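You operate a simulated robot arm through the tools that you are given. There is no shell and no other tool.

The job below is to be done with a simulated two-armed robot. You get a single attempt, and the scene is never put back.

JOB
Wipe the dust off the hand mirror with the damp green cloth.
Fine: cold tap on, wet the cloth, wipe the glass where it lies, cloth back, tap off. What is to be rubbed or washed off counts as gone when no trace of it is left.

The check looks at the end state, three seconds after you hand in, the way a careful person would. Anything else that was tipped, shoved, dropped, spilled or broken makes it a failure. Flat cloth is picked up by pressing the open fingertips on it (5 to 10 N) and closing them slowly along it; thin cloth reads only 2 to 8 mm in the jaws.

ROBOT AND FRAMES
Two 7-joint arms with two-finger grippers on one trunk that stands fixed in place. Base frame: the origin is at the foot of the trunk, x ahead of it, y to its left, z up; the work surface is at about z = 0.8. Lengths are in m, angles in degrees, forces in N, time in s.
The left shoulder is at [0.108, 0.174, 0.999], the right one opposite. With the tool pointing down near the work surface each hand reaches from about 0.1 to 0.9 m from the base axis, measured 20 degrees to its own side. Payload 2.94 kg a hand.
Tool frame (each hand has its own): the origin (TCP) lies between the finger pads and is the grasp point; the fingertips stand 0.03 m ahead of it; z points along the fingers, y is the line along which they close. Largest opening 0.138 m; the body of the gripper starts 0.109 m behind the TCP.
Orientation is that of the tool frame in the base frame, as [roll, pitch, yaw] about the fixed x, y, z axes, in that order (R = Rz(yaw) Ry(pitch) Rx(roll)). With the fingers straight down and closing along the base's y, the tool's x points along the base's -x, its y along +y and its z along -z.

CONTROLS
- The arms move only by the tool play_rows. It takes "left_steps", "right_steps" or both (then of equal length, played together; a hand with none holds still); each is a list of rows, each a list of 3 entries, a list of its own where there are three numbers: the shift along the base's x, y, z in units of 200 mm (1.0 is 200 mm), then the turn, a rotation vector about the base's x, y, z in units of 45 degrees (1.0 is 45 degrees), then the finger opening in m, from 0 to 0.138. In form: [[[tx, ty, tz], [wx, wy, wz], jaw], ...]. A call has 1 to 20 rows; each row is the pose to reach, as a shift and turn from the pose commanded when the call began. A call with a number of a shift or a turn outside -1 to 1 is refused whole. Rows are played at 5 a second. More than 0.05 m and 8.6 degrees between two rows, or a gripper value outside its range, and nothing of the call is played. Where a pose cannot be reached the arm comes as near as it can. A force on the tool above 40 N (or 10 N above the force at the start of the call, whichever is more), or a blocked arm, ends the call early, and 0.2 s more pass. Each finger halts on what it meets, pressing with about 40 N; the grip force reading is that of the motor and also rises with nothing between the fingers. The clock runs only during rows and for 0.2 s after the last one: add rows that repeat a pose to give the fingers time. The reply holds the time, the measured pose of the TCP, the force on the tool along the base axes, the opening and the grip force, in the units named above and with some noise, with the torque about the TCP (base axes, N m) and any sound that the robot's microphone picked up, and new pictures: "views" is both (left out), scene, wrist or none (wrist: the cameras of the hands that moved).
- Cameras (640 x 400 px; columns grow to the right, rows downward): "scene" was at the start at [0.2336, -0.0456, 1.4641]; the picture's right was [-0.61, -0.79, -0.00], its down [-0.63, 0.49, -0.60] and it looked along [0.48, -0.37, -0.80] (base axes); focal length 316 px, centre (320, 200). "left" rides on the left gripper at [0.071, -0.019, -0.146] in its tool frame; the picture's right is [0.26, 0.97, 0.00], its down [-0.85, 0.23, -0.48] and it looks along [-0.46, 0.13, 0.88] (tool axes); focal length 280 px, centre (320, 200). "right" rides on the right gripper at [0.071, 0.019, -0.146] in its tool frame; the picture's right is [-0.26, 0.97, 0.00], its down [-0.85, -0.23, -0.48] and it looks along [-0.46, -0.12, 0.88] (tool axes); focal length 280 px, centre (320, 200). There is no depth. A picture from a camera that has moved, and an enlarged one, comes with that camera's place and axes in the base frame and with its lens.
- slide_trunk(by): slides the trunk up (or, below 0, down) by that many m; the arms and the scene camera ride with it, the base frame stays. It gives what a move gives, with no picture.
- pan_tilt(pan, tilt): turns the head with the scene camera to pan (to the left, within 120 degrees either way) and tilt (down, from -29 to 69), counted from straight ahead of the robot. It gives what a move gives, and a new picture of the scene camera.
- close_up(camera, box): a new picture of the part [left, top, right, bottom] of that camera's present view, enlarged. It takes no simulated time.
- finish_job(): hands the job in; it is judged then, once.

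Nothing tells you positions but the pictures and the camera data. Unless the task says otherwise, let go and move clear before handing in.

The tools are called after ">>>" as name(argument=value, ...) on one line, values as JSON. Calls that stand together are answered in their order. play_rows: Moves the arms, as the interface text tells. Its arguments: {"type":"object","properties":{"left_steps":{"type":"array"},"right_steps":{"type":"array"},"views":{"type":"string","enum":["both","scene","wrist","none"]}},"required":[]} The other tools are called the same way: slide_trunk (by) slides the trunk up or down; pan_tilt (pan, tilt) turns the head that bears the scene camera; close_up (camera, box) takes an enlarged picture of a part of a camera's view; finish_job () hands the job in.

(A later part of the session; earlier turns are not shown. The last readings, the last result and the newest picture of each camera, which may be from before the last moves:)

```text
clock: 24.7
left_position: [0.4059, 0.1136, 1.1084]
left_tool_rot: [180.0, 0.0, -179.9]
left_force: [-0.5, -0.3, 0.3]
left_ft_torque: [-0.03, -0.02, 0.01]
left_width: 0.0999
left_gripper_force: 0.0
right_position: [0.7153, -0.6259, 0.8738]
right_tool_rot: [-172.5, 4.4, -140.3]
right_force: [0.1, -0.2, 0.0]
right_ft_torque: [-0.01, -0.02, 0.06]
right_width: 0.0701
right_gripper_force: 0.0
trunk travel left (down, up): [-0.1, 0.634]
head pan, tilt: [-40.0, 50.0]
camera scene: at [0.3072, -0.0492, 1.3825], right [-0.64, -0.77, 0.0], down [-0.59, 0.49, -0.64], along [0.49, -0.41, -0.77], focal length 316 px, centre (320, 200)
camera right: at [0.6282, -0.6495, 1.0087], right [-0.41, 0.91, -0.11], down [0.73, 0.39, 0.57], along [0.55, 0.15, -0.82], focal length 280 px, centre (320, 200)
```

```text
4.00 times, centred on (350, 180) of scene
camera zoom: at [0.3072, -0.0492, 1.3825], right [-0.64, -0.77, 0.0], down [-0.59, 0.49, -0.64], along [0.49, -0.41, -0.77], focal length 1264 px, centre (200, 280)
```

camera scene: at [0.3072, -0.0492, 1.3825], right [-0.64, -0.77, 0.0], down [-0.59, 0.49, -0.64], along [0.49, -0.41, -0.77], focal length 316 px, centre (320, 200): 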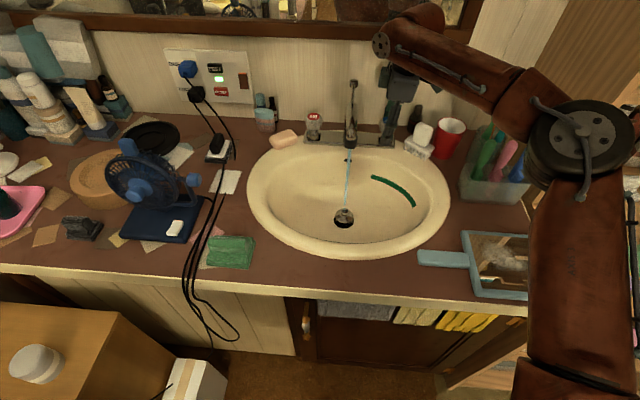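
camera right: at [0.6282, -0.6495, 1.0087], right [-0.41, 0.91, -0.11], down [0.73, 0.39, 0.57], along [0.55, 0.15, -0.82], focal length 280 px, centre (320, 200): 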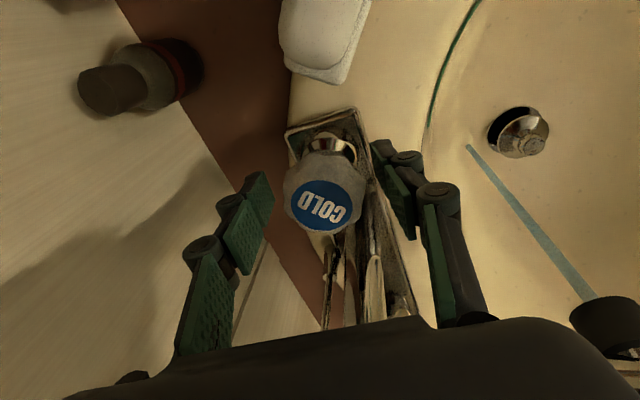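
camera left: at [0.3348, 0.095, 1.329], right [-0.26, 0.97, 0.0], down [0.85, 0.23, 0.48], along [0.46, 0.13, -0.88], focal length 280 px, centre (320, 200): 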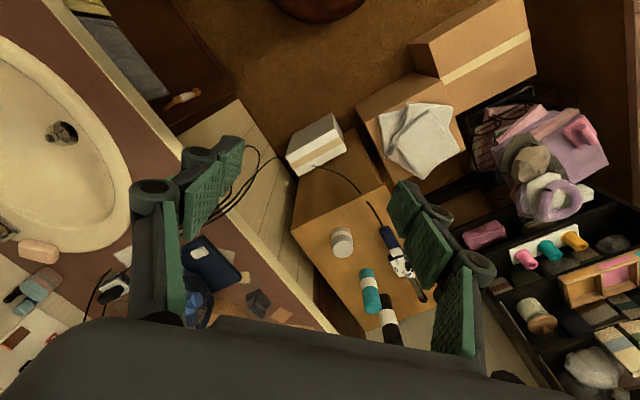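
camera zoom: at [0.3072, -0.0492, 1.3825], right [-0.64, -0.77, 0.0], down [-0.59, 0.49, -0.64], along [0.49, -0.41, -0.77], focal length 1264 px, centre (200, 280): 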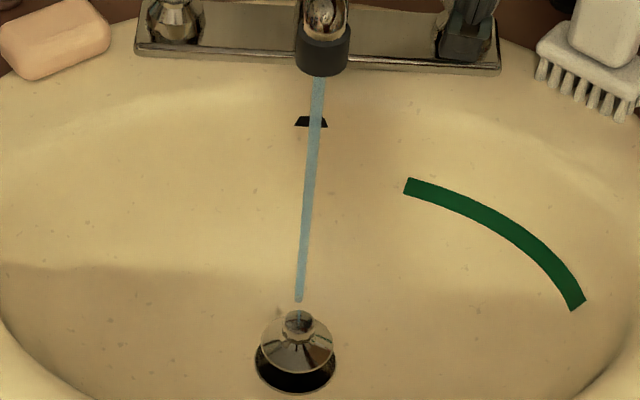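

The stream is good and falls into the drain. I'll rise clear of the knob, back off over the basin, and straighten the tool to yaw 225 for the cloth.

>>> play_rows(right_steps=[[[0, 0, 0.1], [0, 0, 0], 0.07], [[0, 0, 0.2], [0, 0, 0], 0.07], [[0, 0, 0.3], [0, 0, 0], 0.07], [[-0.05, 0.02, 0.4], [0, 0, 0], 0.07], [[-0.2, 0.08, 0.55], [0.02, 0.05, 0.03], 0.07], [[-0.35, 0.15, 0.7], [0.03, 0.1, 0.06], 0.07], [[-0.5, 0.25, 0.85], [0.05, 0.15, 0.09], 0.07], [[-0.55, 0.45, 0.9], [0.065, 0.18, 0.118], 0.07], [[-0.55, 0.65, 0.9], [0.065, 0.18, 0.118], 0.07], [[-0.55, 0.85, 0.9], [0.065, 0.18, 0.118], 0.07], [[-0.5, 1.0, 0.9], [0.065, 0.18, 0.118], 0.07]])

>>> close_up(camera="scene", box=[180, 215, 280, 278])

```text
clock: 27.1
left_position: [0.4059, 0.1165, 1.1085]
left_tool_rot: [-180.0, -0.1, -180.0]
left_force: [0.1, -0.2, -0.4]
left_ft_torque: [-0.02, 0.0, 0.01]
left_width: 0.1
left_gripper_force: 0.0
right_position: [0.6133, -0.4235, 1.0532]
right_tool_rot: [179.7, 0.2, -135.0]
right_force: [0.2, -0.5, 0.5]
right_ft_torque: [-0.05, -0.01, -0.01]
right_width: 0.0699
right_gripper_force: 0.0
trunk travel left (down, up): [-0.1, 0.634]
head pan, tilt: [-40.0, 50.0]
camera scene: at [0.3075, -0.048, 1.3824], right [-0.64, -0.77, 0.0], down [-0.59, 0.49, -0.64], along [0.49, -0.41, -0.77], focal length 316 px, centre (320, 200)
camera right: at [0.5507, -0.4616, 1.198], right [-0.5, 0.87, 0.0], down [0.76, 0.43, 0.48], along [0.41, 0.24, -0.88], focal length 280 px, centre (320, 200)
```

scene: 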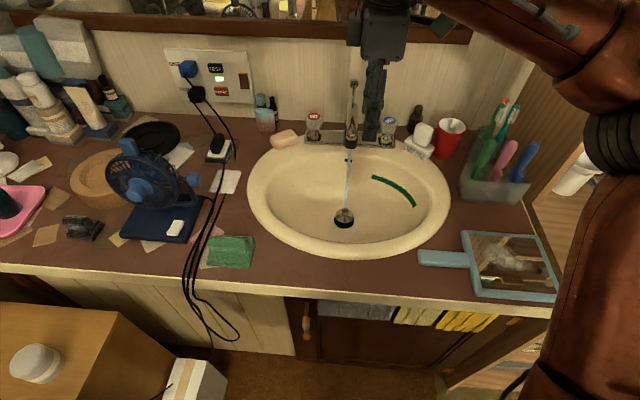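
right: 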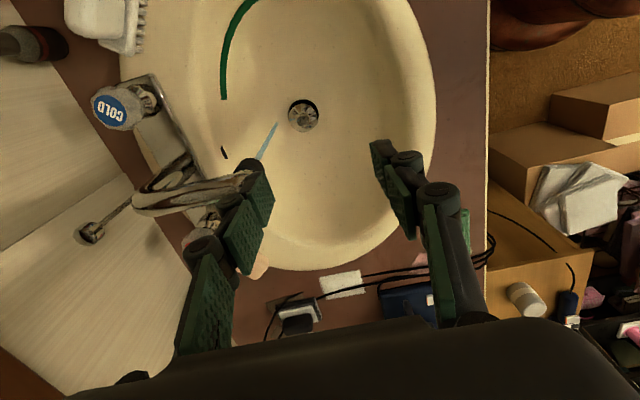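

```text
6.35 times, centred on (230, 246) of scene
camera zoom: at [0.3075, -0.048, 1.3824], right [-0.64, -0.77, 0.0], down [-0.59, 0.49, -0.64], along [0.49, -0.41, -0.77], focal length 2007 px, centre (891, -95)
```

zoom: 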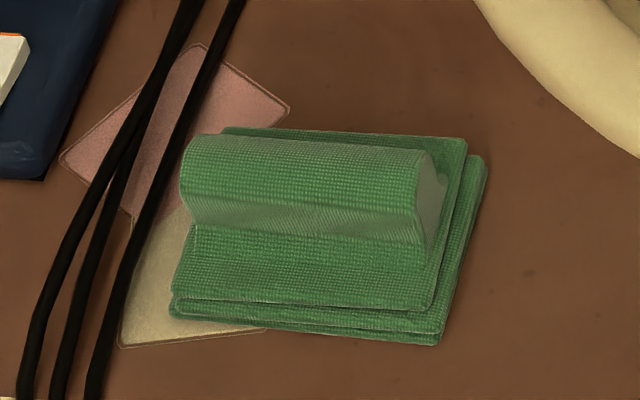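

Now I have a clear view of the cloth: a folded pad with a rolled ridge on top running at 45°, centred near [0.695, -0.129, ~0.835]. I'll bring the right hand over it.

>>> play_rows(right_steps=[[[0.05, 0.2, 0], [0, 0, 0], 0.06], [[0.1, 0.4, 0], [0, 0, 0], 0.06], [[0.15, 0.6, 0], [0, 0, 0], 0.06], [[0.2, 0.8, 0], [0, 0, 0], 0.06], [[0.25, 1.0, 0], [0, 0, 0], 0.06]], views="none")

>>> play_rows(right_steps=[[[0.05, 0.2, 0], [0, 0, 0], 0.06], [[0.1, 0.4, -0.05], [0, 0, 0], 0.06], [[0.12, 0.46, -0.2], [0, 0, 0], 0.06], [[0.12, 0.46, -0.4], [0, 0, 0], 0.06], [[0.12, 0.46, -0.4], [0, 0, 0], 0.06]])

>>> close_up(camera="right", box=[200, 80, 440, 230])

>>> close_up(camera="scene", box=[160, 180, 320, 280])

```text
clock: 28.3
left_position: [0.406, 0.1147, 1.1092]
left_tool_rot: [-179.9, 0.0, 180.0]
left_force: [0.0, 0.7, 0.9]
left_ft_torque: [-0.02, -0.01, 0.0]
left_width: 0.1007
left_gripper_force: 0.0
right_position: [0.6327, -0.2508, 1.0431]
right_tool_rot: [179.8, 0.4, -135.3]
right_force: [0.2, 0.0, 0.5]
right_ft_torque: [-0.03, 0.0, -0.02]
right_width: 0.06
right_gripper_force: 0.1
right hand out of reach, approached as far as the arm can: row 4, 5
trunk travel left (down, up): [-0.1, 0.634]
head pan, tilt: [-40.0, 50.0]
```

```text
clock: 29.5
left_position: [0.4062, 0.1149, 1.1093]
left_tool_rot: [-179.9, 0.1, 180.0]
left_force: [-1.1, 0.4, 0.5]
left_ft_torque: [-0.01, -0.03, 0.02]
left_width: 0.1004
left_gripper_force: 0.0
right_position: [0.6278, -0.2029, 0.9704]
right_tool_rot: [179.7, 0.5, -135.1]
right_force: [0.4, 0.1, -0.4]
right_ft_torque: [-0.03, -0.02, 0.02]
right_width: 0.0599
right_gripper_force: 0.1
right hand out of reach, approached as far as the arm can: row 1, 2, 3, 4, 5
trunk travel left (down, up): [-0.1, 0.634]
head pan, tilt: [-40.0, 50.0]
camera scene: at [0.3066, -0.0481, 1.3827], right [-0.64, -0.77, 0.0], down [-0.59, 0.49, -0.64], along [0.49, -0.41, -0.77], focal length 316 px, centre (320, 200)
camera right: at [0.5646, -0.2409, 1.1144], right [-0.49, 0.87, 0.01], down [0.76, 0.43, 0.48], along [0.42, 0.24, -0.88], focal length 280 px, centre (320, 200)
```

scene: 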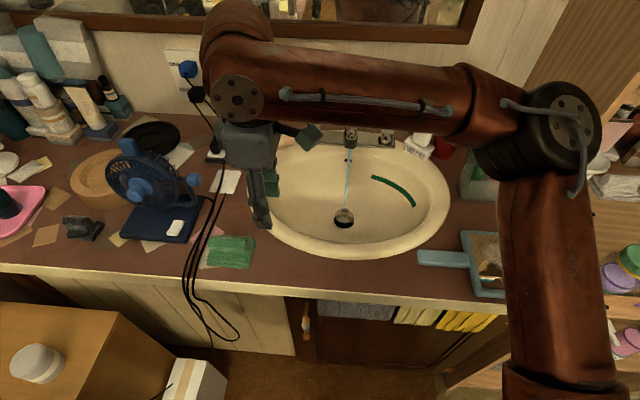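
right: 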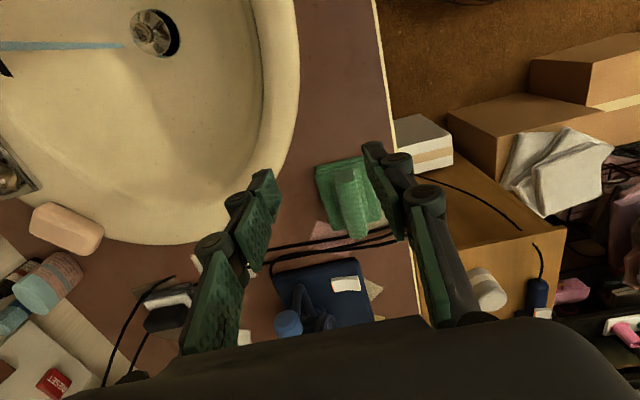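

```text
2.67 times, centred on (320, 155) of right
camera zoom: at [0.5646, -0.2409, 1.1144], right [-0.49, 0.87, 0.01], down [0.76, 0.43, 0.48], along [0.42, 0.24, -0.88], focal length 748 px, centre (320, 320)
```

zoom: 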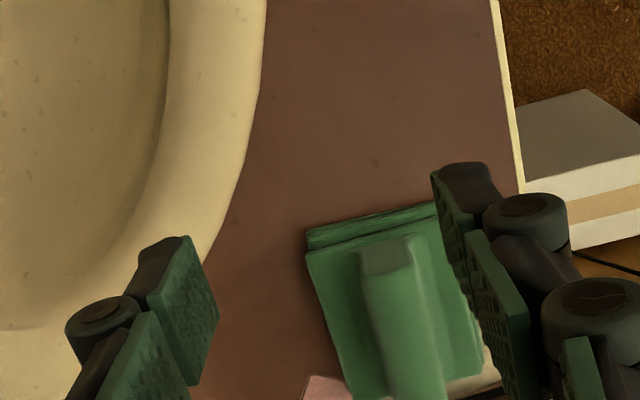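

```text
4.00 times, centred on (240, 230) of scene
camera zoom: at [0.3066, -0.0481, 1.3827], right [-0.64, -0.77, 0.0], down [-0.59, 0.49, -0.64], along [0.49, -0.41, -0.77], focal length 1264 px, centre (640, 80)
```

zoom: 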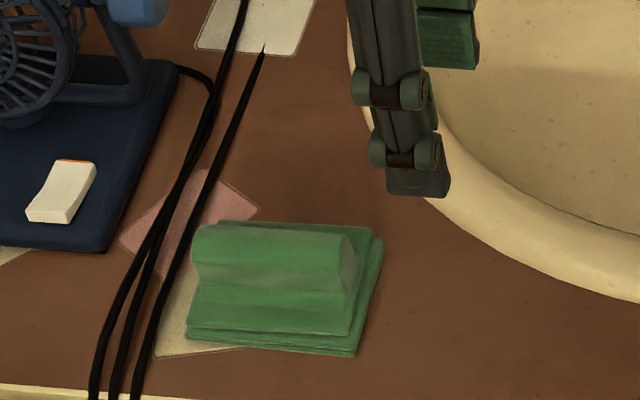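

The arm stalled at [0.628, -0.203], well short of its extension limit, so a joint limit at this yaw is the likely cause. I'll test whether turning the wrist back lets it reach the cloth's position, keeping well above everything.

>>> play_rows(right_steps=[[[0, 0, 0.05], [0, 0, -0.15], 0.06], [[0, 0, 0.1], [0, 0, -0.3], 0.06], [[0, 0, 0.1], [0, 0, -0.45], 0.06], [[0, 0, 0.1], [0, 0, -0.6], 0.06], [[0.1, 0.1, 0.1], [0, 0, -0.75], 0.06], [[0.2, 0.2, 0.1], [0, 0, -0.9], 0.06], [[0.3, 0.3, 0.1], [0, 0, -1.0], 0.06], [[0.3, 0.36, 0.1], [0, 0, -1.0], 0.06], [[0.3, 0.36, 0.1], [0, 0, -1.0], 0.06]])

```text
clock: 31.5
left_position: [0.4066, 0.1133, 1.1088]
left_tool_rot: [-179.9, 0.1, -180.0]
left_force: [0.2, -0.9, -0.5]
left_ft_torque: [0.03, -0.04, 0.01]
left_width: 0.1002
left_gripper_force: 0.1
right_position: [0.6285, -0.2164, 0.9951]
right_tool_rot: [179.7, 0.5, 179.7]
right_force: [-0.6, -0.5, -0.2]
right_ft_torque: [0.01, -0.02, 0.02]
right_width: 0.06
right_gripper_force: 0.0
right hand out of reach, approached as far as the arm can: row 1, 2, 3, 4, 5, 6, 7, 8, 9
trunk travel left (down, up): [-0.1, 0.634]
head pan, tilt: [-40.0, 50.0]
camera scene: at [0.3067, -0.0491, 1.3826], right [-0.64, -0.77, 0.0], down [-0.59, 0.49, -0.64], along [0.49, -0.41, -0.77], focal length 316 px, centre (320, 200)
camera right: at [0.5576, -0.1979, 1.1408], right [0.27, 0.96, 0.01], down [0.84, -0.24, 0.48], along [0.47, -0.12, -0.88], focal length 280 px, centre (320, 200)
```

scene: 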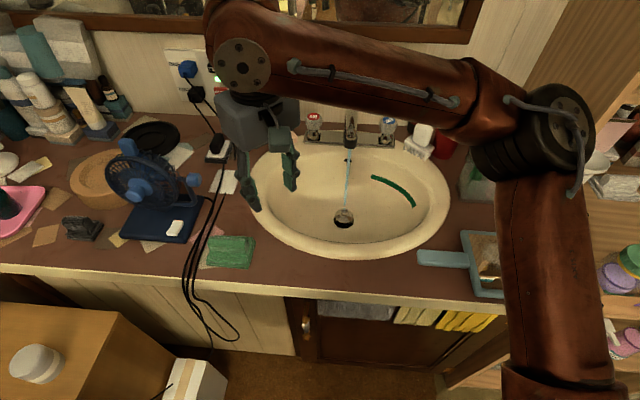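
right: 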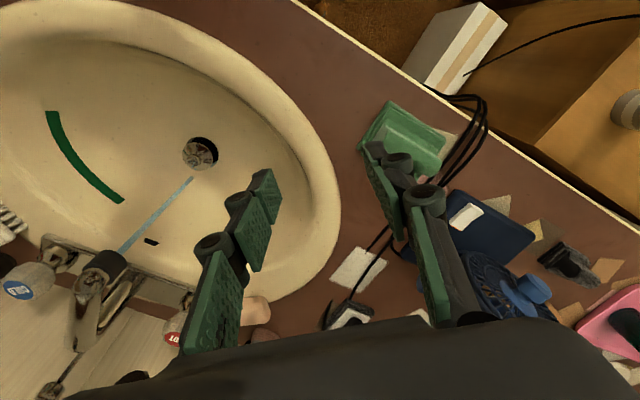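

Yaw makes no difference, so the elbow posture is what blocks it. I'll bring the hand back toward the body first, then reach forward to the cloth from there.

>>> play_rows(right_steps=[[[-0.2, 0, 0.15], [0, 0, 0.1], 0.06], [[-0.4, 0, 0.3], [0, 0, 0.2], 0.06], [[-0.6, 0, 0.4], [0, 0, 0.3], 0.06], [[-0.8, 0.05, 0.5], [0, 0, 0.4], 0.06], [[-0.9, 0.2, 0.5], [0, 0, 0.5], 0.06], [[-0.9, 0.4, 0.5], [0, 0, 0.6], 0.06], [[-0.9, 0.55, 0.5], [0, 0, 0.7], 0.06], [[-0.75, 0.6, 0.5], [0, 0, 0.8], 0.06], [[-0.55, 0.6, 0.5], [0, 0, 0.9], 0.06], [[-0.35, 0.55, 0.5], [0, 0, 1.0], 0.06], [[-0.15, 0.5, 0.5], [0, 0, 1.0], 0.06], [[0.05, 0.45, 0.4], [0, 0, 1.0], 0.06], [[0.2, 0.44, 0.25], [0, 0, 1.0], 0.06], [[0.33, 0.44, 0.1], [0, 0, 1.0], 0.06], [[0.33, 0.44, 0.1], [0, 0, 1.0], 0.06]])

```text
clock: 34.7
left_position: [0.4058, 0.1156, 1.1093]
left_tool_rot: [179.9, -0.1, -179.9]
left_force: [0.3, 0.3, 0.1]
left_ft_torque: [0.04, -0.01, -0.03]
left_width: 0.1003
left_gripper_force: 0.1
right_position: [0.6205, -0.2146, 1.0096]
right_tool_rot: [179.9, 0.3, -135.0]
right_force: [-0.3, -0.6, -0.2]
right_ft_torque: [0.0, 0.02, 0.04]
right_width: 0.0599
right_gripper_force: 0.1
right hand out of reach, approached as far as the arm can: row 6, 7, 8, 9, 10, 11, 12, 13, 14, 15
trunk travel left (down, up): [-0.1, 0.634]
head pan, tilt: [-40.0, 50.0]
camera scene: at [0.3072, -0.0486, 1.3825], right [-0.64, -0.77, 0.0], down [-0.59, 0.49, -0.64], along [0.49, -0.41, -0.77], focal length 316 px, centre (320, 200)
camera right: at [0.5566, -0.2528, 1.1552], right [-0.5, 0.87, 0.01], down [0.76, 0.43, 0.48], along [0.41, 0.24, -0.88], focal length 280 px, centre (320, 200)
```

scene: 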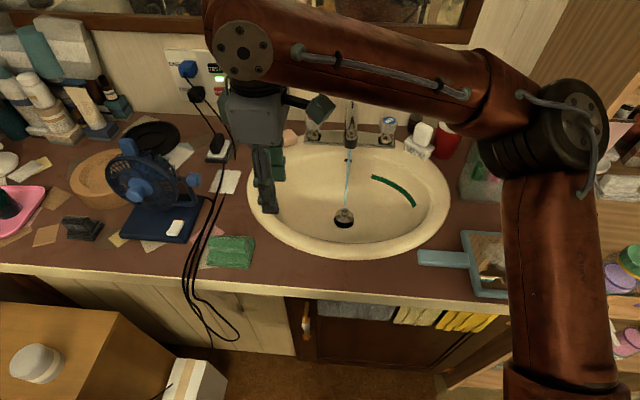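
right: 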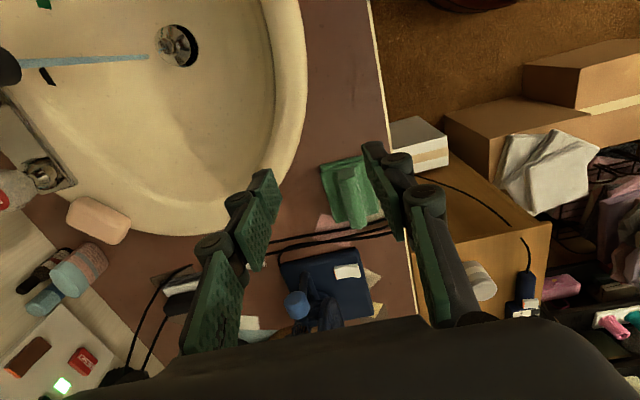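

It's still limited at about y = -0.2. The left arm started in the mirrored position further across, so posture matters. I'll restore the original trunk height, go back near the right arm's starting pose, and approach again.

>>> slide_trunk(by=0.075)

>>> play_rows(right_steps=[[[-0.15, -0.15, 0], [0, 0, -0.1], 0.06], [[-0.3, -0.3, 0], [0, 0, -0.2], 0.06], [[-0.45, -0.45, 0], [0, 0, -0.35], 0.06], [[-0.6, -0.6, 0], [0, 0, -0.5], 0.06], [[-0.75, -0.75, 0], [0, 0, -0.65], 0.06], [[-0.9, -0.9, 0], [0, 0, -0.8], 0.06], [[-1, -1, 0], [0, 0, -0.95], 0.06], [[-1, -1, 0], [0, 0, -1], 0.06]], views="scene")

```text
clock: 35.8
left_position: [0.4081, 0.1139, 1.1822]
left_tool_rot: [-180.0, -0.2, -179.9]
left_force: [0.6, -0.7, 0.7]
left_ft_torque: [0.02, 0.04, -0.04]
left_width: 0.1001
left_gripper_force: 0.0
right_position: [0.5812, -0.2187, 1.1269]
right_tool_rot: [-176.7, 3.9, -135.1]
right_force: [0.4, 0.0, -0.4]
right_ft_torque: [0.02, 0.04, 0.0]
right_width: 0.06
right_gripper_force: 0.0
trunk travel left (down, up): [-0.175, 0.559]
head pan, tilt: [-40.0, 50.0]
```

```text
clock: 37.6
left_position: [0.4075, 0.1147, 1.184]
left_tool_rot: [-179.9, -0.1, 180.0]
left_force: [-0.3, 0.0, 0.7]
left_ft_torque: [-0.01, 0.06, -0.02]
left_width: 0.1
left_gripper_force: 0.1
right_position: [0.3807, -0.4177, 1.1284]
right_tool_rot: [-176.6, 3.8, -180.0]
right_force: [0.0, -0.6, 0.0]
right_ft_torque: [-0.01, 0.09, 0.03]
right_width: 0.0601
right_gripper_force: 0.0
trunk travel left (down, up): [-0.175, 0.559]
head pan, tilt: [-40.0, 50.0]
camera scene: at [0.2349, -0.0482, 1.4677], right [-0.64, -0.77, 0.0], down [-0.59, 0.49, -0.64], along [0.49, -0.41, -0.77], focal length 316 px, centre (320, 200)
```

scene: 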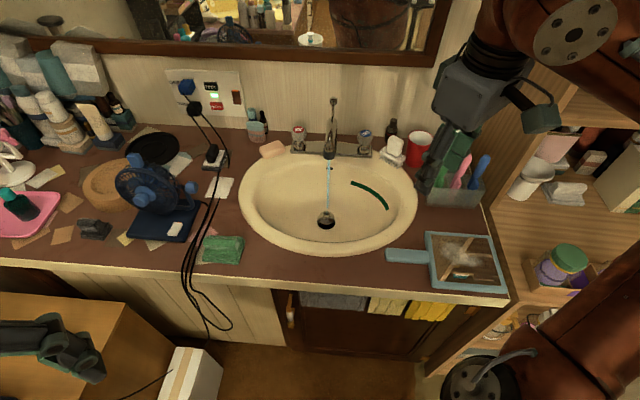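

Now I'll straighten the tool and try reaching across again from this posture.

>>> play_rows(right_steps=[[[0, 0.15, 0], [0.04, 0.04, 0], 0.06], [[0.05, 0.35, 0], [0.075, 0.084, 0], 0.06], [[0.1, 0.55, 0], [0.075, 0.084, 0], 0.06], [[0.15, 0.75, 0], [0.075, 0.084, 0], 0.06], [[0.2, 0.95, 0], [0.075, 0.084, 0], 0.06], [[0.4, 1.0, 0], [0.075, 0.084, 0], 0.06], [[0.4, 1.0, 0], [0.075, 0.084, 0], 0.06]], views="scene")

>>> play_rows(right_steps=[[[0, 0.2, 0], [0, 0, 0], 0.06], [[0, 0.4, 0], [0, 0, 0], 0.06], [[0, 0.6, 0], [0, 0, 0], 0.06], [[0, 0.6, 0], [0, 0, 0], 0.06]], views="scene")

```text
clock: 39.2
left_position: [0.4042, 0.1151, 1.1848]
left_tool_rot: [179.9, 0.0, 180.0]
left_force: [-0.9, -0.5, 0.6]
left_ft_torque: [0.01, -0.04, -0.02]
left_width: 0.1
left_gripper_force: 0.0
right_position: [0.4596, -0.2169, 1.131]
right_tool_rot: [180.0, 0.2, 179.9]
right_force: [-0.3, 0.5, 0.7]
right_ft_torque: [0.01, -0.01, 0.0]
right_width: 0.0601
right_gripper_force: 0.0
trunk travel left (down, up): [-0.175, 0.559]
head pan, tilt: [-40.0, 50.0]
camera scene: at [0.2321, -0.0485, 1.4683], right [-0.64, -0.77, 0.0], down [-0.59, 0.49, -0.64], along [0.49, -0.41, -0.77], focal length 316 px, centre (320, 200)
```

scene: 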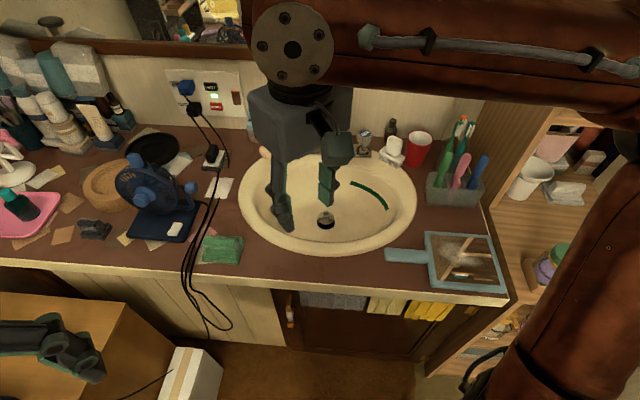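

```text
clock: 40.2
left_position: [0.4075, 0.1131, 1.1834]
left_tool_rot: [180.0, 0.0, 179.9]
left_force: [-0.2, -0.2, -0.3]
left_ft_torque: [0.04, 0.01, 0.0]
left_width: 0.0998
left_gripper_force: 0.1
right_position: [0.4611, -0.1492, 1.1294]
right_tool_rot: [180.0, 0.1, 179.8]
right_force: [-0.3, 0.6, 0.0]
right_ft_torque: [0.03, 0.02, 0.03]
right_width: 0.0601
right_gripper_force: 0.1
right hand out of reach, approached as far as the arm can: row 2, 3, 4
trunk travel left (down, up): [-0.175, 0.559]
head pan, tilt: [-40.0, 50.0]
camera scene: at [0.2344, -0.0489, 1.4676], right [-0.64, -0.77, 0.0], down [-0.59, 0.49, -0.64], along [0.49, -0.41, -0.77], focal length 316 px, centre (320, 200)
```

scene: 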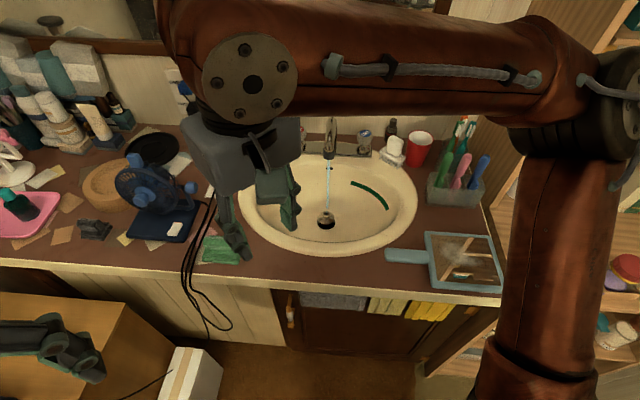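

The right hand still stops near y = -0.15. I'll move the left hand further out to rule out arm-to-arm limits, then try again.

>>> play_rows(left_steps=[[[-0.05, 0.2, 0], [0, 0, 0], 0.1], [[-0.1, 0.4, 0], [0, 0, 0], 0.1], [[-0.15, 0.6, 0], [0, 0, 0], 0.1], [[-0.2, 0.8, 0], [0, 0, 0], 0.1], [[-0.25, 1.0, 0], [0, 0, 0], 0.1]], views="none")

>>> play_rows(right_steps=[[[0.05, 0.1, 0], [0, 0, 0], 0.06], [[0.1, 0.25, 0], [0, 0, 0], 0.06], [[0.2, 0.4, 0], [0, 0, 0], 0.06], [[0.25, 0.55, 0], [0, 0, 0], 0.06], [[0.25, 0.55, 0], [0, 0, 0], 0.06]], views="scene")

```text
clock: 41.4
left_position: [0.3682, 0.2862, 1.1548]
left_tool_rot: [-179.9, -0.1, 180.0]
left_force: [-0.3, 0.1, -0.3]
left_ft_torque: [-0.03, 0.02, -0.01]
left_width: 0.1
left_gripper_force: 0.1
left hand out of reach, approached as far as the arm can: row 4, 5
right_position: [0.4598, -0.1457, 1.1299]
right_tool_rot: [180.0, 0.2, 179.9]
right_force: [0.2, -0.3, 0.1]
right_ft_torque: [-0.03, 0.02, -0.01]
right_width: 0.0598
right_gripper_force: 0.0
trunk travel left (down, up): [-0.175, 0.559]
head pan, tilt: [-40.0, 50.0]
```

```text
clock: 42.6
left_position: [0.3689, 0.2846, 1.1549]
left_tool_rot: [180.0, 0.1, 180.0]
left_force: [-0.2, 0.1, -0.1]
left_ft_torque: [0.0, 0.01, -0.03]
left_width: 0.1004
left_gripper_force: 0.0
right_position: [0.4567, -0.1439, 1.1328]
right_tool_rot: [179.9, 0.2, 179.9]
right_force: [-0.6, 0.9, -0.6]
right_ft_torque: [0.02, -0.03, -0.02]
right_width: 0.0599
right_gripper_force: 0.0
right hand out of reach, approached as far as the arm can: row 1, 2, 3, 4, 5
trunk travel left (down, up): [-0.175, 0.559]
head pan, tilt: [-40.0, 50.0]
camera scene: at [0.2333, -0.0483, 1.4679], right [-0.64, -0.77, 0.0], down [-0.59, 0.49, -0.64], along [0.49, -0.41, -0.77], focal length 316 px, centre (320, 200)
```

scene: 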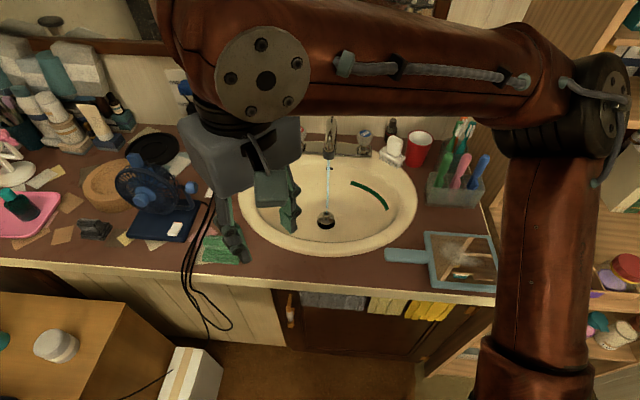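

Both arms seem to be stuck in their own posture range. Tilting the right tool so it points along the ridge, about the jaws' closing axis, should reach the cloth without crossing further. I'll turn to yaw 225 first, then tilt 30°.

>>> play_rows(right_steps=[[[0.07, -0.1, 0], [0, 0, 0.143], 0.06], [[0.14, -0.2, 0], [0, 0, 0.286], 0.06], [[0.21, -0.3, -0.05], [0, 0, 0.43], 0.06], [[0.28, -0.4, -0.1], [0, 0, 0.572], 0.06], [[0.35, -0.5, -0.15], [0, 0, 0.715], 0.06], [[0.42, -0.6, -0.2], [0, 0, 0.858], 0.06], [[0.47, -0.68, -0.25], [0, 0, 1.0], 0.06], [[0.47, -0.68, -0.25], [0, 0, 1.0], 0.06]], views="none")

>>> play_rows(right_steps=[[[0.04, 0.04, 0], [0.08, -0.08, 0], 0.06], [[0.08, 0.08, 0], [0.16, -0.16, 0], 0.06], [[0.12, 0.12, 0], [0.24, -0.24, 0], 0.06], [[0.16, 0.16, 0], [0.32, -0.32, 0], 0.06], [[0.2, 0.2, 0], [0.4, -0.4, 0], 0.06], [[0.25, 0.25, 0], [0.47, -0.47, 0], 0.06], [[0.35, 0.35, 0], [0.47, -0.47, 0], 0.06], [[0.45, 0.5, 0], [0.47, -0.47, 0], 0.06], [[0.55, 0.62, -0.1], [0.47, -0.47, 0], 0.06], [[0.55, 0.62, -0.2], [0.47, -0.47, 0], 0.06]])

```text
clock: 44.4
left_position: [0.3693, 0.2847, 1.1552]
left_tool_rot: [180.0, 0.1, 180.0]
left_force: [0.4, 0.9, -0.4]
left_ft_torque: [-0.01, 0.0, 0.01]
left_width: 0.1002
left_gripper_force: 0.1
right_position: [0.5493, -0.2803, 1.0817]
right_tool_rot: [179.9, 0.2, -135.0]
right_force: [-0.9, 0.2, -0.1]
right_ft_torque: [0.0, 0.01, 0.0]
right_width: 0.06
right_gripper_force: 0.1
trunk travel left (down, up): [-0.175, 0.559]
head pan, tilt: [-40.0, 50.0]
```

```text
clock: 46.6
left_position: [0.3693, 0.2838, 1.1563]
left_tool_rot: [179.9, 0.0, -180.0]
left_force: [0.2, -0.3, 0.2]
left_ft_torque: [0.02, -0.02, -0.01]
left_width: 0.1
left_gripper_force: 0.2
right_position: [0.6576, -0.1576, 1.042]
right_tool_rot: [179.9, 30.2, -135.1]
right_force: [-0.5, -1.0, -0.1]
right_ft_torque: [0.03, -0.03, -0.03]
right_width: 0.0598
right_gripper_force: 0.1
trunk travel left (down, up): [-0.175, 0.559]
head pan, tilt: [-40.0, 50.0]
camera scene: at [0.2335, -0.0493, 1.4679], right [-0.64, -0.77, 0.0], down [-0.59, 0.49, -0.64], along [0.49, -0.41, -0.77], focal length 316 px, centre (320, 200)
camera right: at [0.5505, -0.2393, 1.1307], right [-0.52, 0.84, 0.13], down [0.51, 0.19, 0.84], along [0.68, 0.5, -0.53], focal length 280 px, centre (320, 200)
```

scene: 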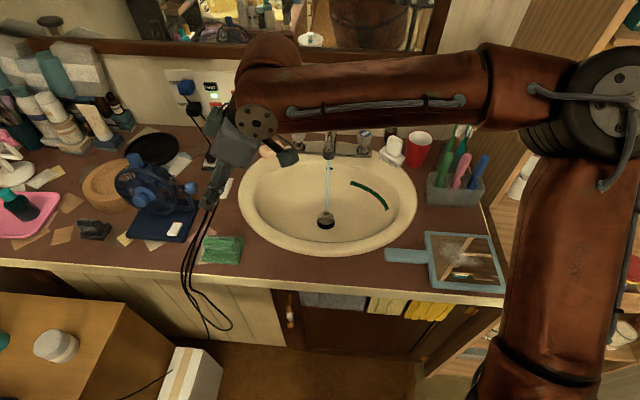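
right: 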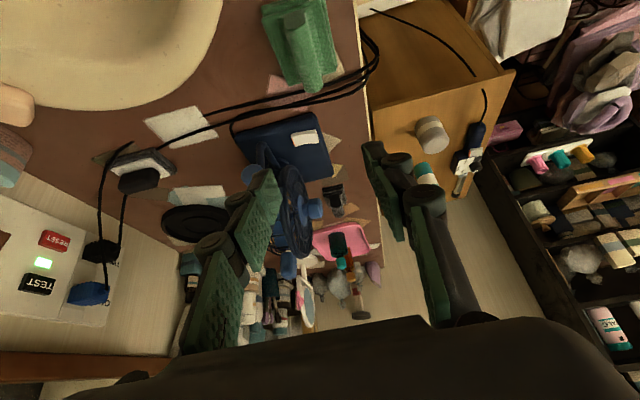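

Reached without trouble. I'll pin down the ridge position more exactly from the two cameras, which are now well apart.

>>> close_up(camera="right", box=[230, 0, 390, 100])

>>> close_up(camera="scene", box=[180, 215, 276, 275])

```text
4.00 times, centred on (310, 50) of right
camera zoom: at [0.5505, -0.2393, 1.1307], right [-0.52, 0.84, 0.13], down [0.51, 0.19, 0.84], along [0.68, 0.5, -0.53], focal length 1122 px, centre (360, 800)
```

zoom: 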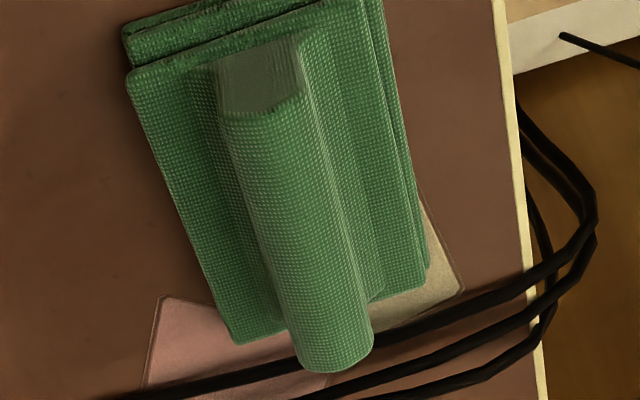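

```text
6.67 times, centred on (228, 245) of scene
camera zoom: at [0.2335, -0.0493, 1.4679], right [-0.64, -0.77, 0.0], down [-0.59, 0.49, -0.64], along [0.49, -0.41, -0.77], focal length 2107 px, centre (933, -100)
```

zoom: 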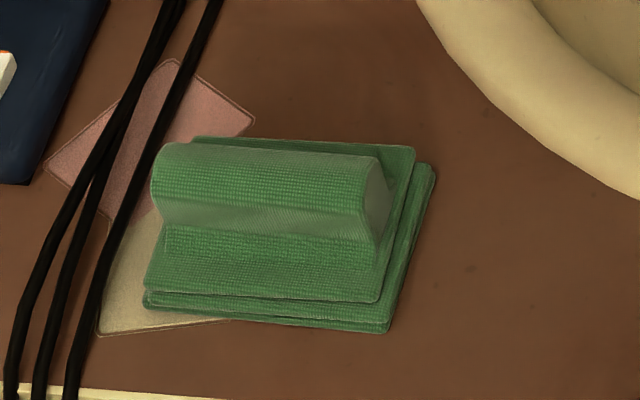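

The two views agree: pad top z ≈ 0.816, and ridge top z ≈ 0.86, about 22 mm wide, running from roughly [0.657, -0.157] to [0.704, -0.099]. I'll lower to just above the ridge at [0.675, -0.134].

>>> play_rows(right_steps=[[[0.03, 0.04, -0.15], [0, 0, 0], 0.06], [[0.06, 0.08, -0.3], [0, 0, 0], 0.06], [[0.087, 0.118, -0.45], [0, 0, 0], 0.06], [[0.087, 0.118, -0.56], [0, 0, 0], 0.06], [[0.087, 0.118, -0.56], [0, 0, 0], 0.06]])

>>> close_up(camera="scene", box=[160, 190, 288, 270])

>>> close_up(camera="right", box=[200, 0, 440, 150])

```text
clock: 47.8
left_position: [0.3701, 0.2858, 1.1553]
left_tool_rot: [-180.0, 0.0, -180.0]
left_force: [-1.3, 0.2, 0.5]
left_ft_torque: [-0.02, -0.01, -0.02]
left_width: 0.0999
left_gripper_force: 0.0
right_position: [0.6757, -0.1336, 0.9282]
right_tool_rot: [179.9, 30.2, -135.1]
right_force: [-0.4, -0.5, -0.8]
right_ft_torque: [0.0, -0.01, -0.03]
right_width: 0.06
right_gripper_force: 0.2
trunk travel left (down, up): [-0.175, 0.559]
head pan, tilt: [-40.0, 50.0]
camera scene: at [0.2337, -0.0484, 1.4679], right [-0.64, -0.77, 0.0], down [-0.59, 0.49, -0.64], along [0.49, -0.41, -0.77], focal length 316 px, centre (320, 200)
camera right: at [0.568, -0.2149, 1.0196], right [-0.52, 0.84, 0.13], down [0.51, 0.19, 0.84], along [0.68, 0.5, -0.53], focal length 280 px, centre (320, 200)
```

scene: 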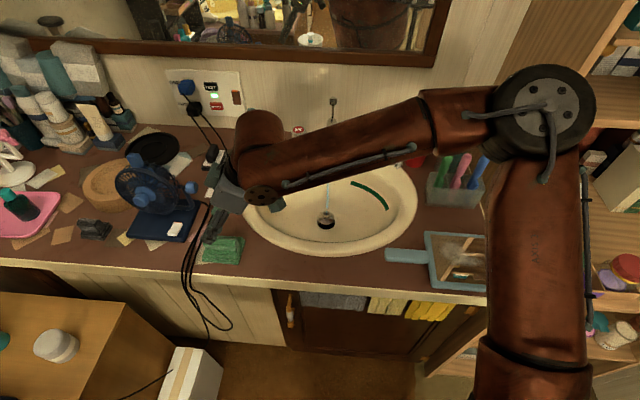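
right: 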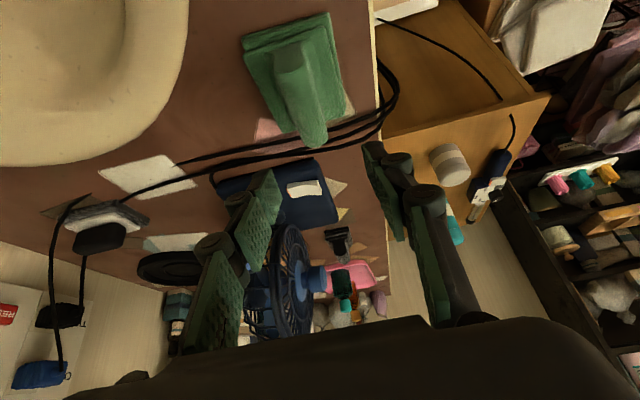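

```text
5.00 times, centred on (224, 230) of scene
camera zoom: at [0.2337, -0.0484, 1.4679], right [-0.64, -0.77, 0.0], down [-0.59, 0.49, -0.64], along [0.49, -0.41, -0.77], focal length 1580 px, centre (800, 50)
```

zoom: 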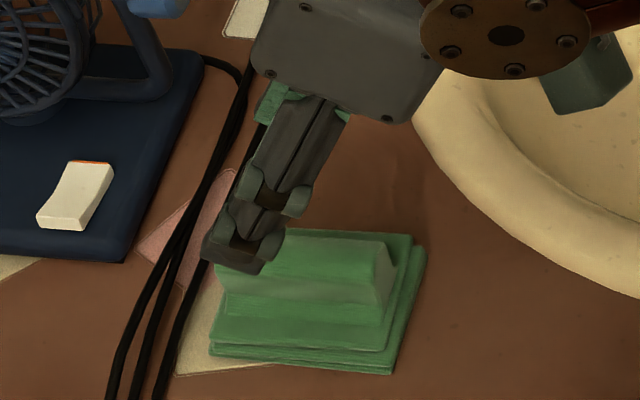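

```text
2.67 times, centred on (320, 75) of right
camera zoom: at [0.568, -0.2149, 1.0196], right [-0.52, 0.84, 0.13], down [0.51, 0.19, 0.84], along [0.68, 0.5, -0.53], focal length 748 px, centre (320, 533)
```

zoom: 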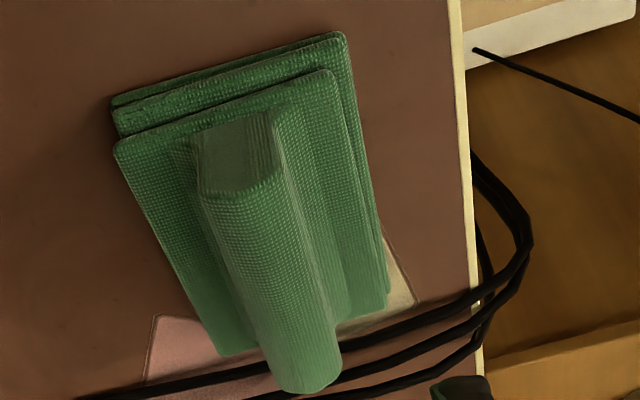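

Alignment is good, with the ridge about 3 mm toward the wall side. I'll descend so the tips sit just above the pad on either side of the ridge, clear of the cables.

>>> play_rows(right_steps=[[[0.012, -0.015, -0.1], [0, 0, 0], 0.06], [[0.012, -0.015, -0.2], [0, 0, 0], 0.06], [[0.012, -0.015, -0.28], [0, 0, 0], 0.06], [[0.012, -0.015, -0.34], [0, 0, 0], 0.06], [[0.012, -0.015, -0.375], [0, 0, 0], 0.06], [[0.012, -0.015, -0.375], [0, 0, 0], 0.06]])

>>> close_up(camera="scene", box=[160, 190, 288, 270])

>>> close_up(camera="right", box=[200, 60, 440, 210])

```text
clock: 49.2
left_position: [0.3686, 0.2858, 1.1559]
left_tool_rot: [-180.0, -0.1, 180.0]
left_force: [-0.4, 0.3, 0.9]
left_ft_torque: [0.0, 0.01, 0.01]
left_width: 0.0999
left_gripper_force: 0.1
right_position: [0.679, -0.1364, 0.8542]
right_tool_rot: [179.9, 30.0, -135.1]
right_force: [0.1, -0.3, 0.0]
right_ft_torque: [0.01, 0.04, -0.02]
right_width: 0.06
right_gripper_force: 0.1
trunk travel left (down, up): [-0.175, 0.559]
head pan, tilt: [-40.0, 50.0]
camera scene: at [0.2337, -0.0484, 1.4679], right [-0.64, -0.77, 0.0], down [-0.59, 0.49, -0.64], along [0.49, -0.41, -0.77], focal length 316 px, centre (320, 200)
camera right: at [0.5706, -0.2181, 0.9445], right [-0.52, 0.84, 0.13], down [0.51, 0.19, 0.84], along [0.68, 0.5, -0.53], focal length 280 px, centre (320, 200)
```

scene: 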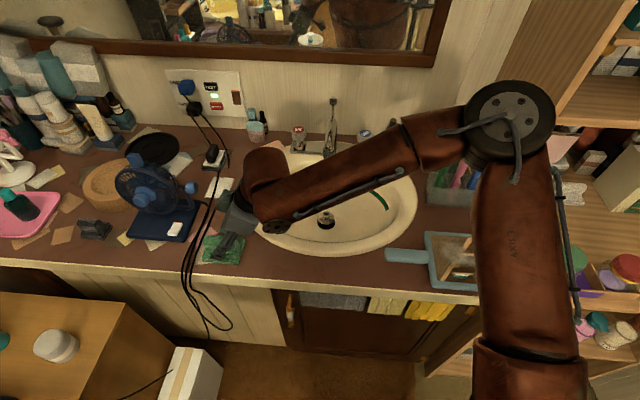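
right: 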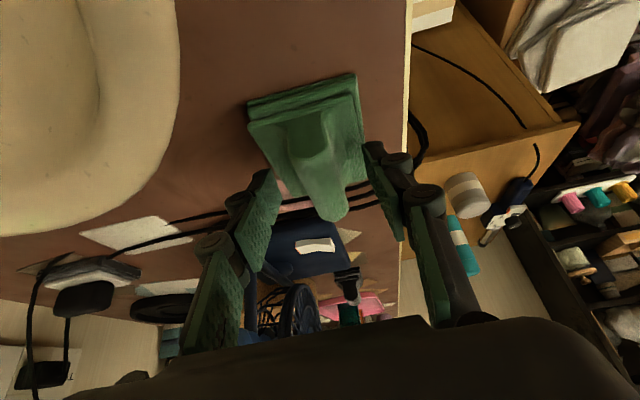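

```text
5.00 times, centred on (224, 230) of scene
camera zoom: at [0.2337, -0.0484, 1.4679], right [-0.64, -0.77, 0.0], down [-0.59, 0.49, -0.64], along [0.49, -0.41, -0.77], focal length 1580 px, centre (800, 50)
```

zoom: 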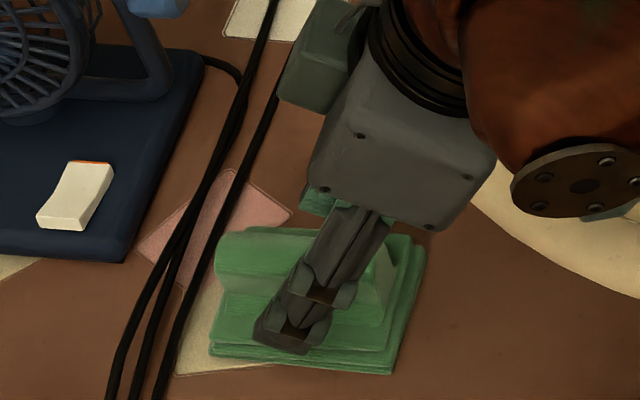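

```text
2.67 times, centred on (320, 135) of right
camera zoom: at [0.5706, -0.2181, 0.9445], right [-0.52, 0.84, 0.13], down [0.51, 0.19, 0.84], along [0.68, 0.5, -0.53], focal length 748 px, centre (320, 373)
```

zoom: 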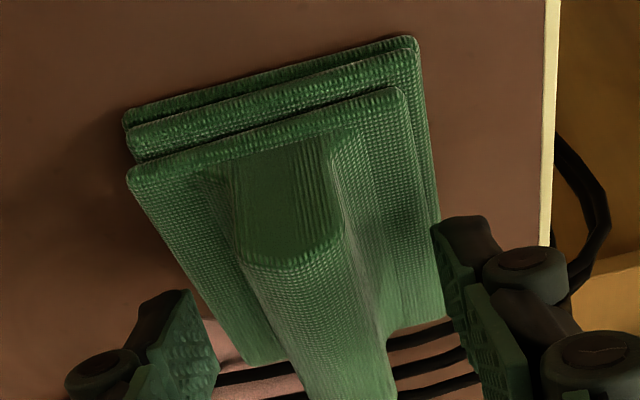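

The ridge sits between the pads. I'll close slowly on it.

>>> play_rows(right_steps=[[[0, 0, 0], [0, 0, 0], 0.05], [[0, 0, 0], [0, 0, 0], 0.04], [[0, 0, 0], [0, 0, 0], 0.032], [[0, 0, 0], [0, 0, 0], 0.025], [[0, 0, 0], [0, 0, 0], 0.018], [[0, 0, 0], [0, 0, 0], 0.012], [[0, 0, 0], [0, 0, 0], 0.012]])

```text
clock: 50.8
left_position: [0.3685, 0.2855, 1.1554]
left_tool_rot: [180.0, 0.0, 179.9]
left_force: [-0.3, -0.3, -0.3]
left_ft_torque: [-0.01, 0.0, 0.03]
left_width: 0.0999
left_gripper_force: 0.0
right_position: [0.6787, -0.137, 0.8543]
right_tool_rot: [179.8, 30.1, -135.0]
right_force: [0.1, 0.1, 0.7]
right_ft_torque: [0.0, -0.05, 0.0]
right_width: 0.0227
right_gripper_force: 40.5
trunk travel left (down, up): [-0.175, 0.559]
head pan, tilt: [-40.0, 50.0]
camera scene: at [0.2338, -0.0484, 1.4678], right [-0.64, -0.77, 0.0], down [-0.59, 0.49, -0.64], along [0.49, -0.41, -0.77], focal length 316 px, centre (320, 200)
camera right: at [0.5706, -0.2181, 0.9447], right [-0.52, 0.84, 0.13], down [0.51, 0.19, 0.84], along [0.68, 0.5, -0.53], focal length 280 px, centre (320, 200)
```

scene: 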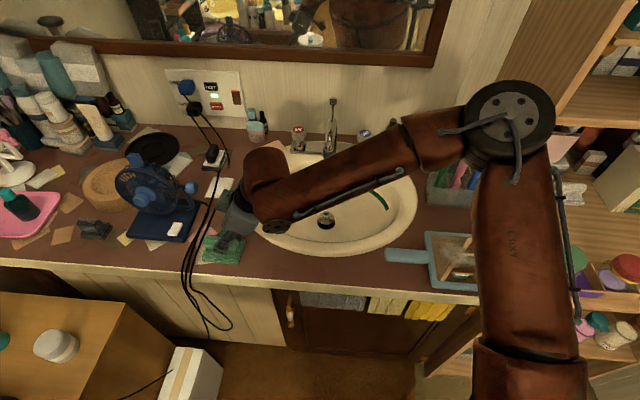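
right: 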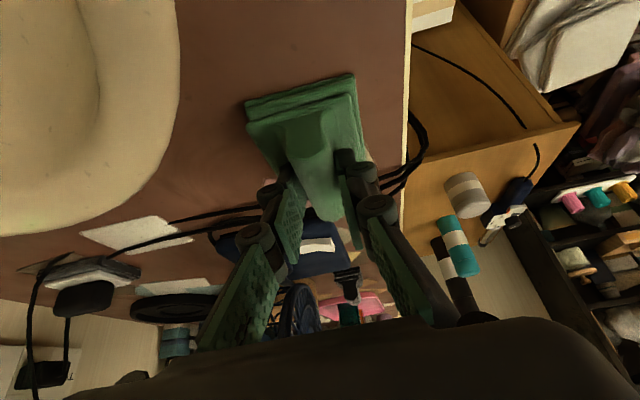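

It's gripped at 22.7 mm. I'm noting the return pose as TCP [0.679, -0.137, 0.854], yaw -135°, tilt 30°. Lifting straight up now.

>>> play_rows(right_steps=[[[0, 0, 0.05], [0, 0, 0], 0.012], [[0, 0, 0.12], [0, 0, 0], 0.012], [[0, 0, 0.22], [0, 0, 0], 0.012], [[0, 0, 0.35], [0, 0, 0], 0.012], [[0, 0, 0.5], [0, 0, 0], 0.012], [[0, 0, 0.65], [0, 0, 0], 0.012], [[0, 0, 0.65], [0, 0, 0], 0.012]])

>>> close_up(camera="scene", box=[140, 150, 300, 290])

```text
clock: 52.4
left_position: [0.3688, 0.285, 1.1547]
left_tool_rot: [179.9, 0.0, 179.9]
left_force: [0.3, 0.4, -0.6]
left_ft_torque: [0.04, 0.03, 0.02]
left_width: 0.0999
left_gripper_force: 0.2
right_position: [0.6777, -0.1376, 0.9838]
right_tool_rot: [179.9, 30.0, -135.1]
right_force: [-0.2, 0.0, -0.4]
right_ft_torque: [-0.01, 0.0, 0.02]
right_width: 0.0228
right_gripper_force: 39.8
trunk travel left (down, up): [-0.175, 0.559]
head pan, tilt: [-40.0, 50.0]
camera scene: at [0.2342, -0.0486, 1.4677], right [-0.64, -0.77, 0.0], down [-0.59, 0.49, -0.64], along [0.49, -0.41, -0.77], focal length 316 px, centre (320, 200)
camera right: at [0.5711, -0.2186, 1.0736], right [-0.52, 0.84, 0.13], down [0.52, 0.19, 0.84], along [0.68, 0.5, -0.53], focal length 280 px, centre (320, 200)
```

scene: 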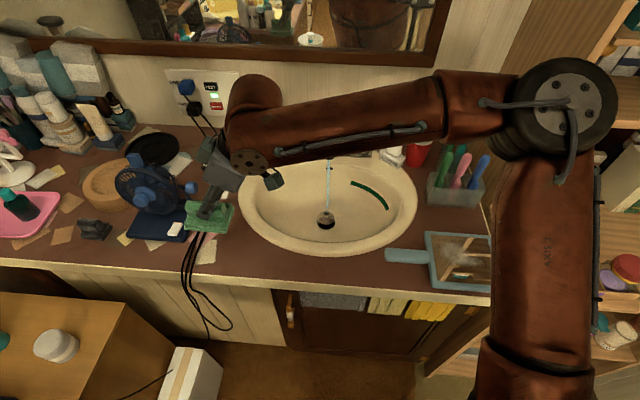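
right: 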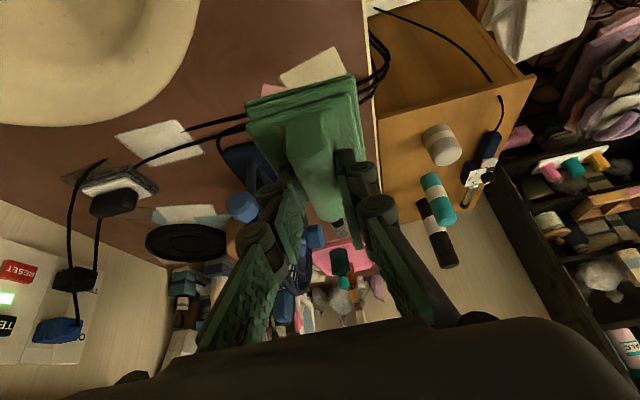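

```text
2.86 times, centred on (220, 220) of scene
camera zoom: at [0.2342, -0.0486, 1.4677], right [-0.64, -0.77, 0.0], down [-0.59, 0.49, -0.64], along [0.49, -0.41, -0.77], focal length 903 px, centre (606, 143)
```

zoom: 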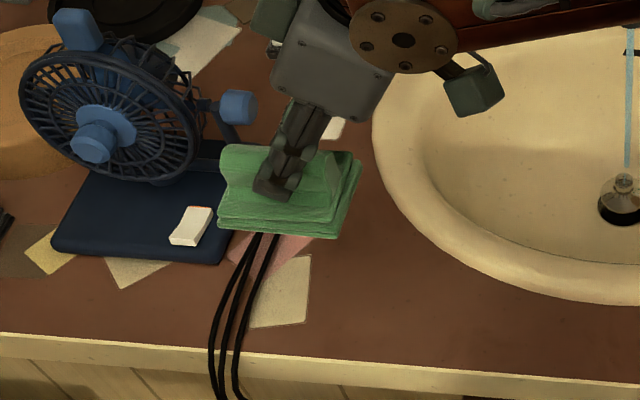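

The cloth came up as one level pad. I'll carry it over the basin while turning to yaw 135, so the hand leans toward the robot, clear of the spout and shelf.

>>> play_rows(right_steps=[[[-0.05, -0.1, 0.08], [0, 0, -0.12], 0.012], [[-0.1, -0.2, 0.16], [0, 0, -0.25], 0.012], [[-0.15, -0.3, 0.24], [0, 0, -0.38], 0.012], [[-0.2, -0.4, 0.3], [0, 0, -0.5], 0.012], [[-0.25, -0.5, 0.3], [0, 0, -0.63], 0.012], [[-0.3, -0.6, 0.3], [0, 0, -0.75], 0.012], [[-0.33, -0.7, 0.3], [0, 0, -0.88], 0.012], [[-0.36, -0.8, 0.3], [0, 0, -1.0], 0.012]], views="none")

>>> play_rows(right_steps=[[[0, -0.05, 0], [0, 0, -0.13], 0.012], [[0, -0.1, 0], [0, 0, -0.26], 0.012], [[0, -0.15, 0], [0, 0, -0.39], 0.012], [[0, -0.2, 0], [0, 0, -0.52], 0.012], [[0, -0.25, 0], [0, 0, -0.65], 0.012], [[0, -0.3, 0], [0, 0, -0.78], 0.012], [[0.01, -0.35, 0], [0, 0, -0.9], 0.012], [[0.02, -0.41, 0], [0, 0, -1.0], 0.012], [[0.02, -0.41, 0], [0, 0, -1.0], 0.012]])

```text
clock: 54.2
left_position: [0.368, 0.2852, 1.1559]
left_tool_rot: [179.9, 0.0, 179.9]
left_force: [-0.1, 0.6, 0.9]
left_ft_torque: [0.01, 0.0, -0.02]
left_width: 0.0999
left_gripper_force: 0.0
right_position: [0.6069, -0.2977, 1.0438]
right_tool_rot: [179.9, 30.0, 179.7]
right_force: [0.6, -0.2, 0.0]
right_ft_torque: [0.05, 0.02, 0.0]
right_width: 0.0226
right_gripper_force: 39.9
trunk travel left (down, up): [-0.175, 0.559]
head pan, tilt: [-40.0, 50.0]
```

```text
clock: 56.2
left_position: [0.3693, 0.2856, 1.1553]
left_tool_rot: [180.0, 0.0, 180.0]
left_force: [-0.6, 0.5, 0.9]
left_ft_torque: [0.01, 0.0, 0.02]
left_width: 0.0999
left_gripper_force: 0.0
right_position: [0.6107, -0.3788, 1.0453]
right_tool_rot: [180.0, 30.1, 134.9]
right_force: [0.1, 0.5, -1.1]
right_ft_torque: [0.02, -0.03, 0.03]
right_width: 0.0227
right_gripper_force: 39.9
trunk travel left (down, up): [-0.175, 0.559]
head pan, tilt: [-40.0, 50.0]
camera scene: at [0.2336, -0.0483, 1.4679], right [-0.64, -0.77, 0.0], down [-0.59, 0.49, -0.64], along [0.49, -0.41, -0.77], focal length 316 px, centre (320, 200)
camera right: at [0.5303, -0.2706, 1.1341], right [0.84, 0.52, 0.13], down [0.19, -0.51, 0.84], along [0.5, -0.68, -0.53], focal length 280 px, centre (320, 200)
```

scene: 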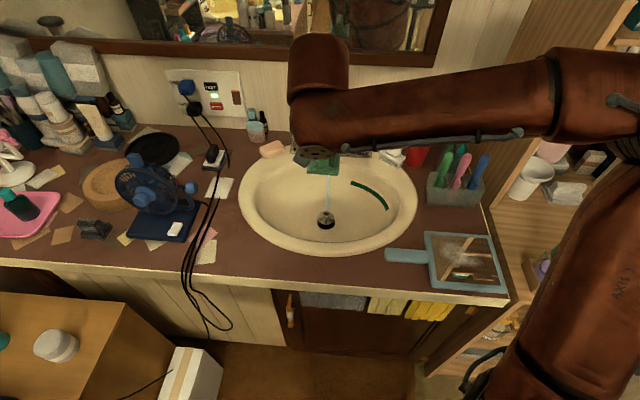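
right: 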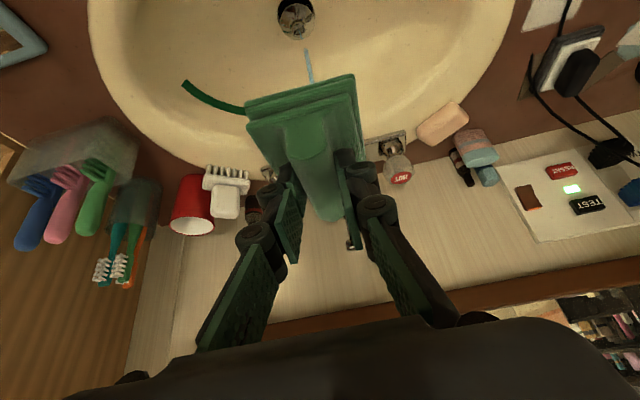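

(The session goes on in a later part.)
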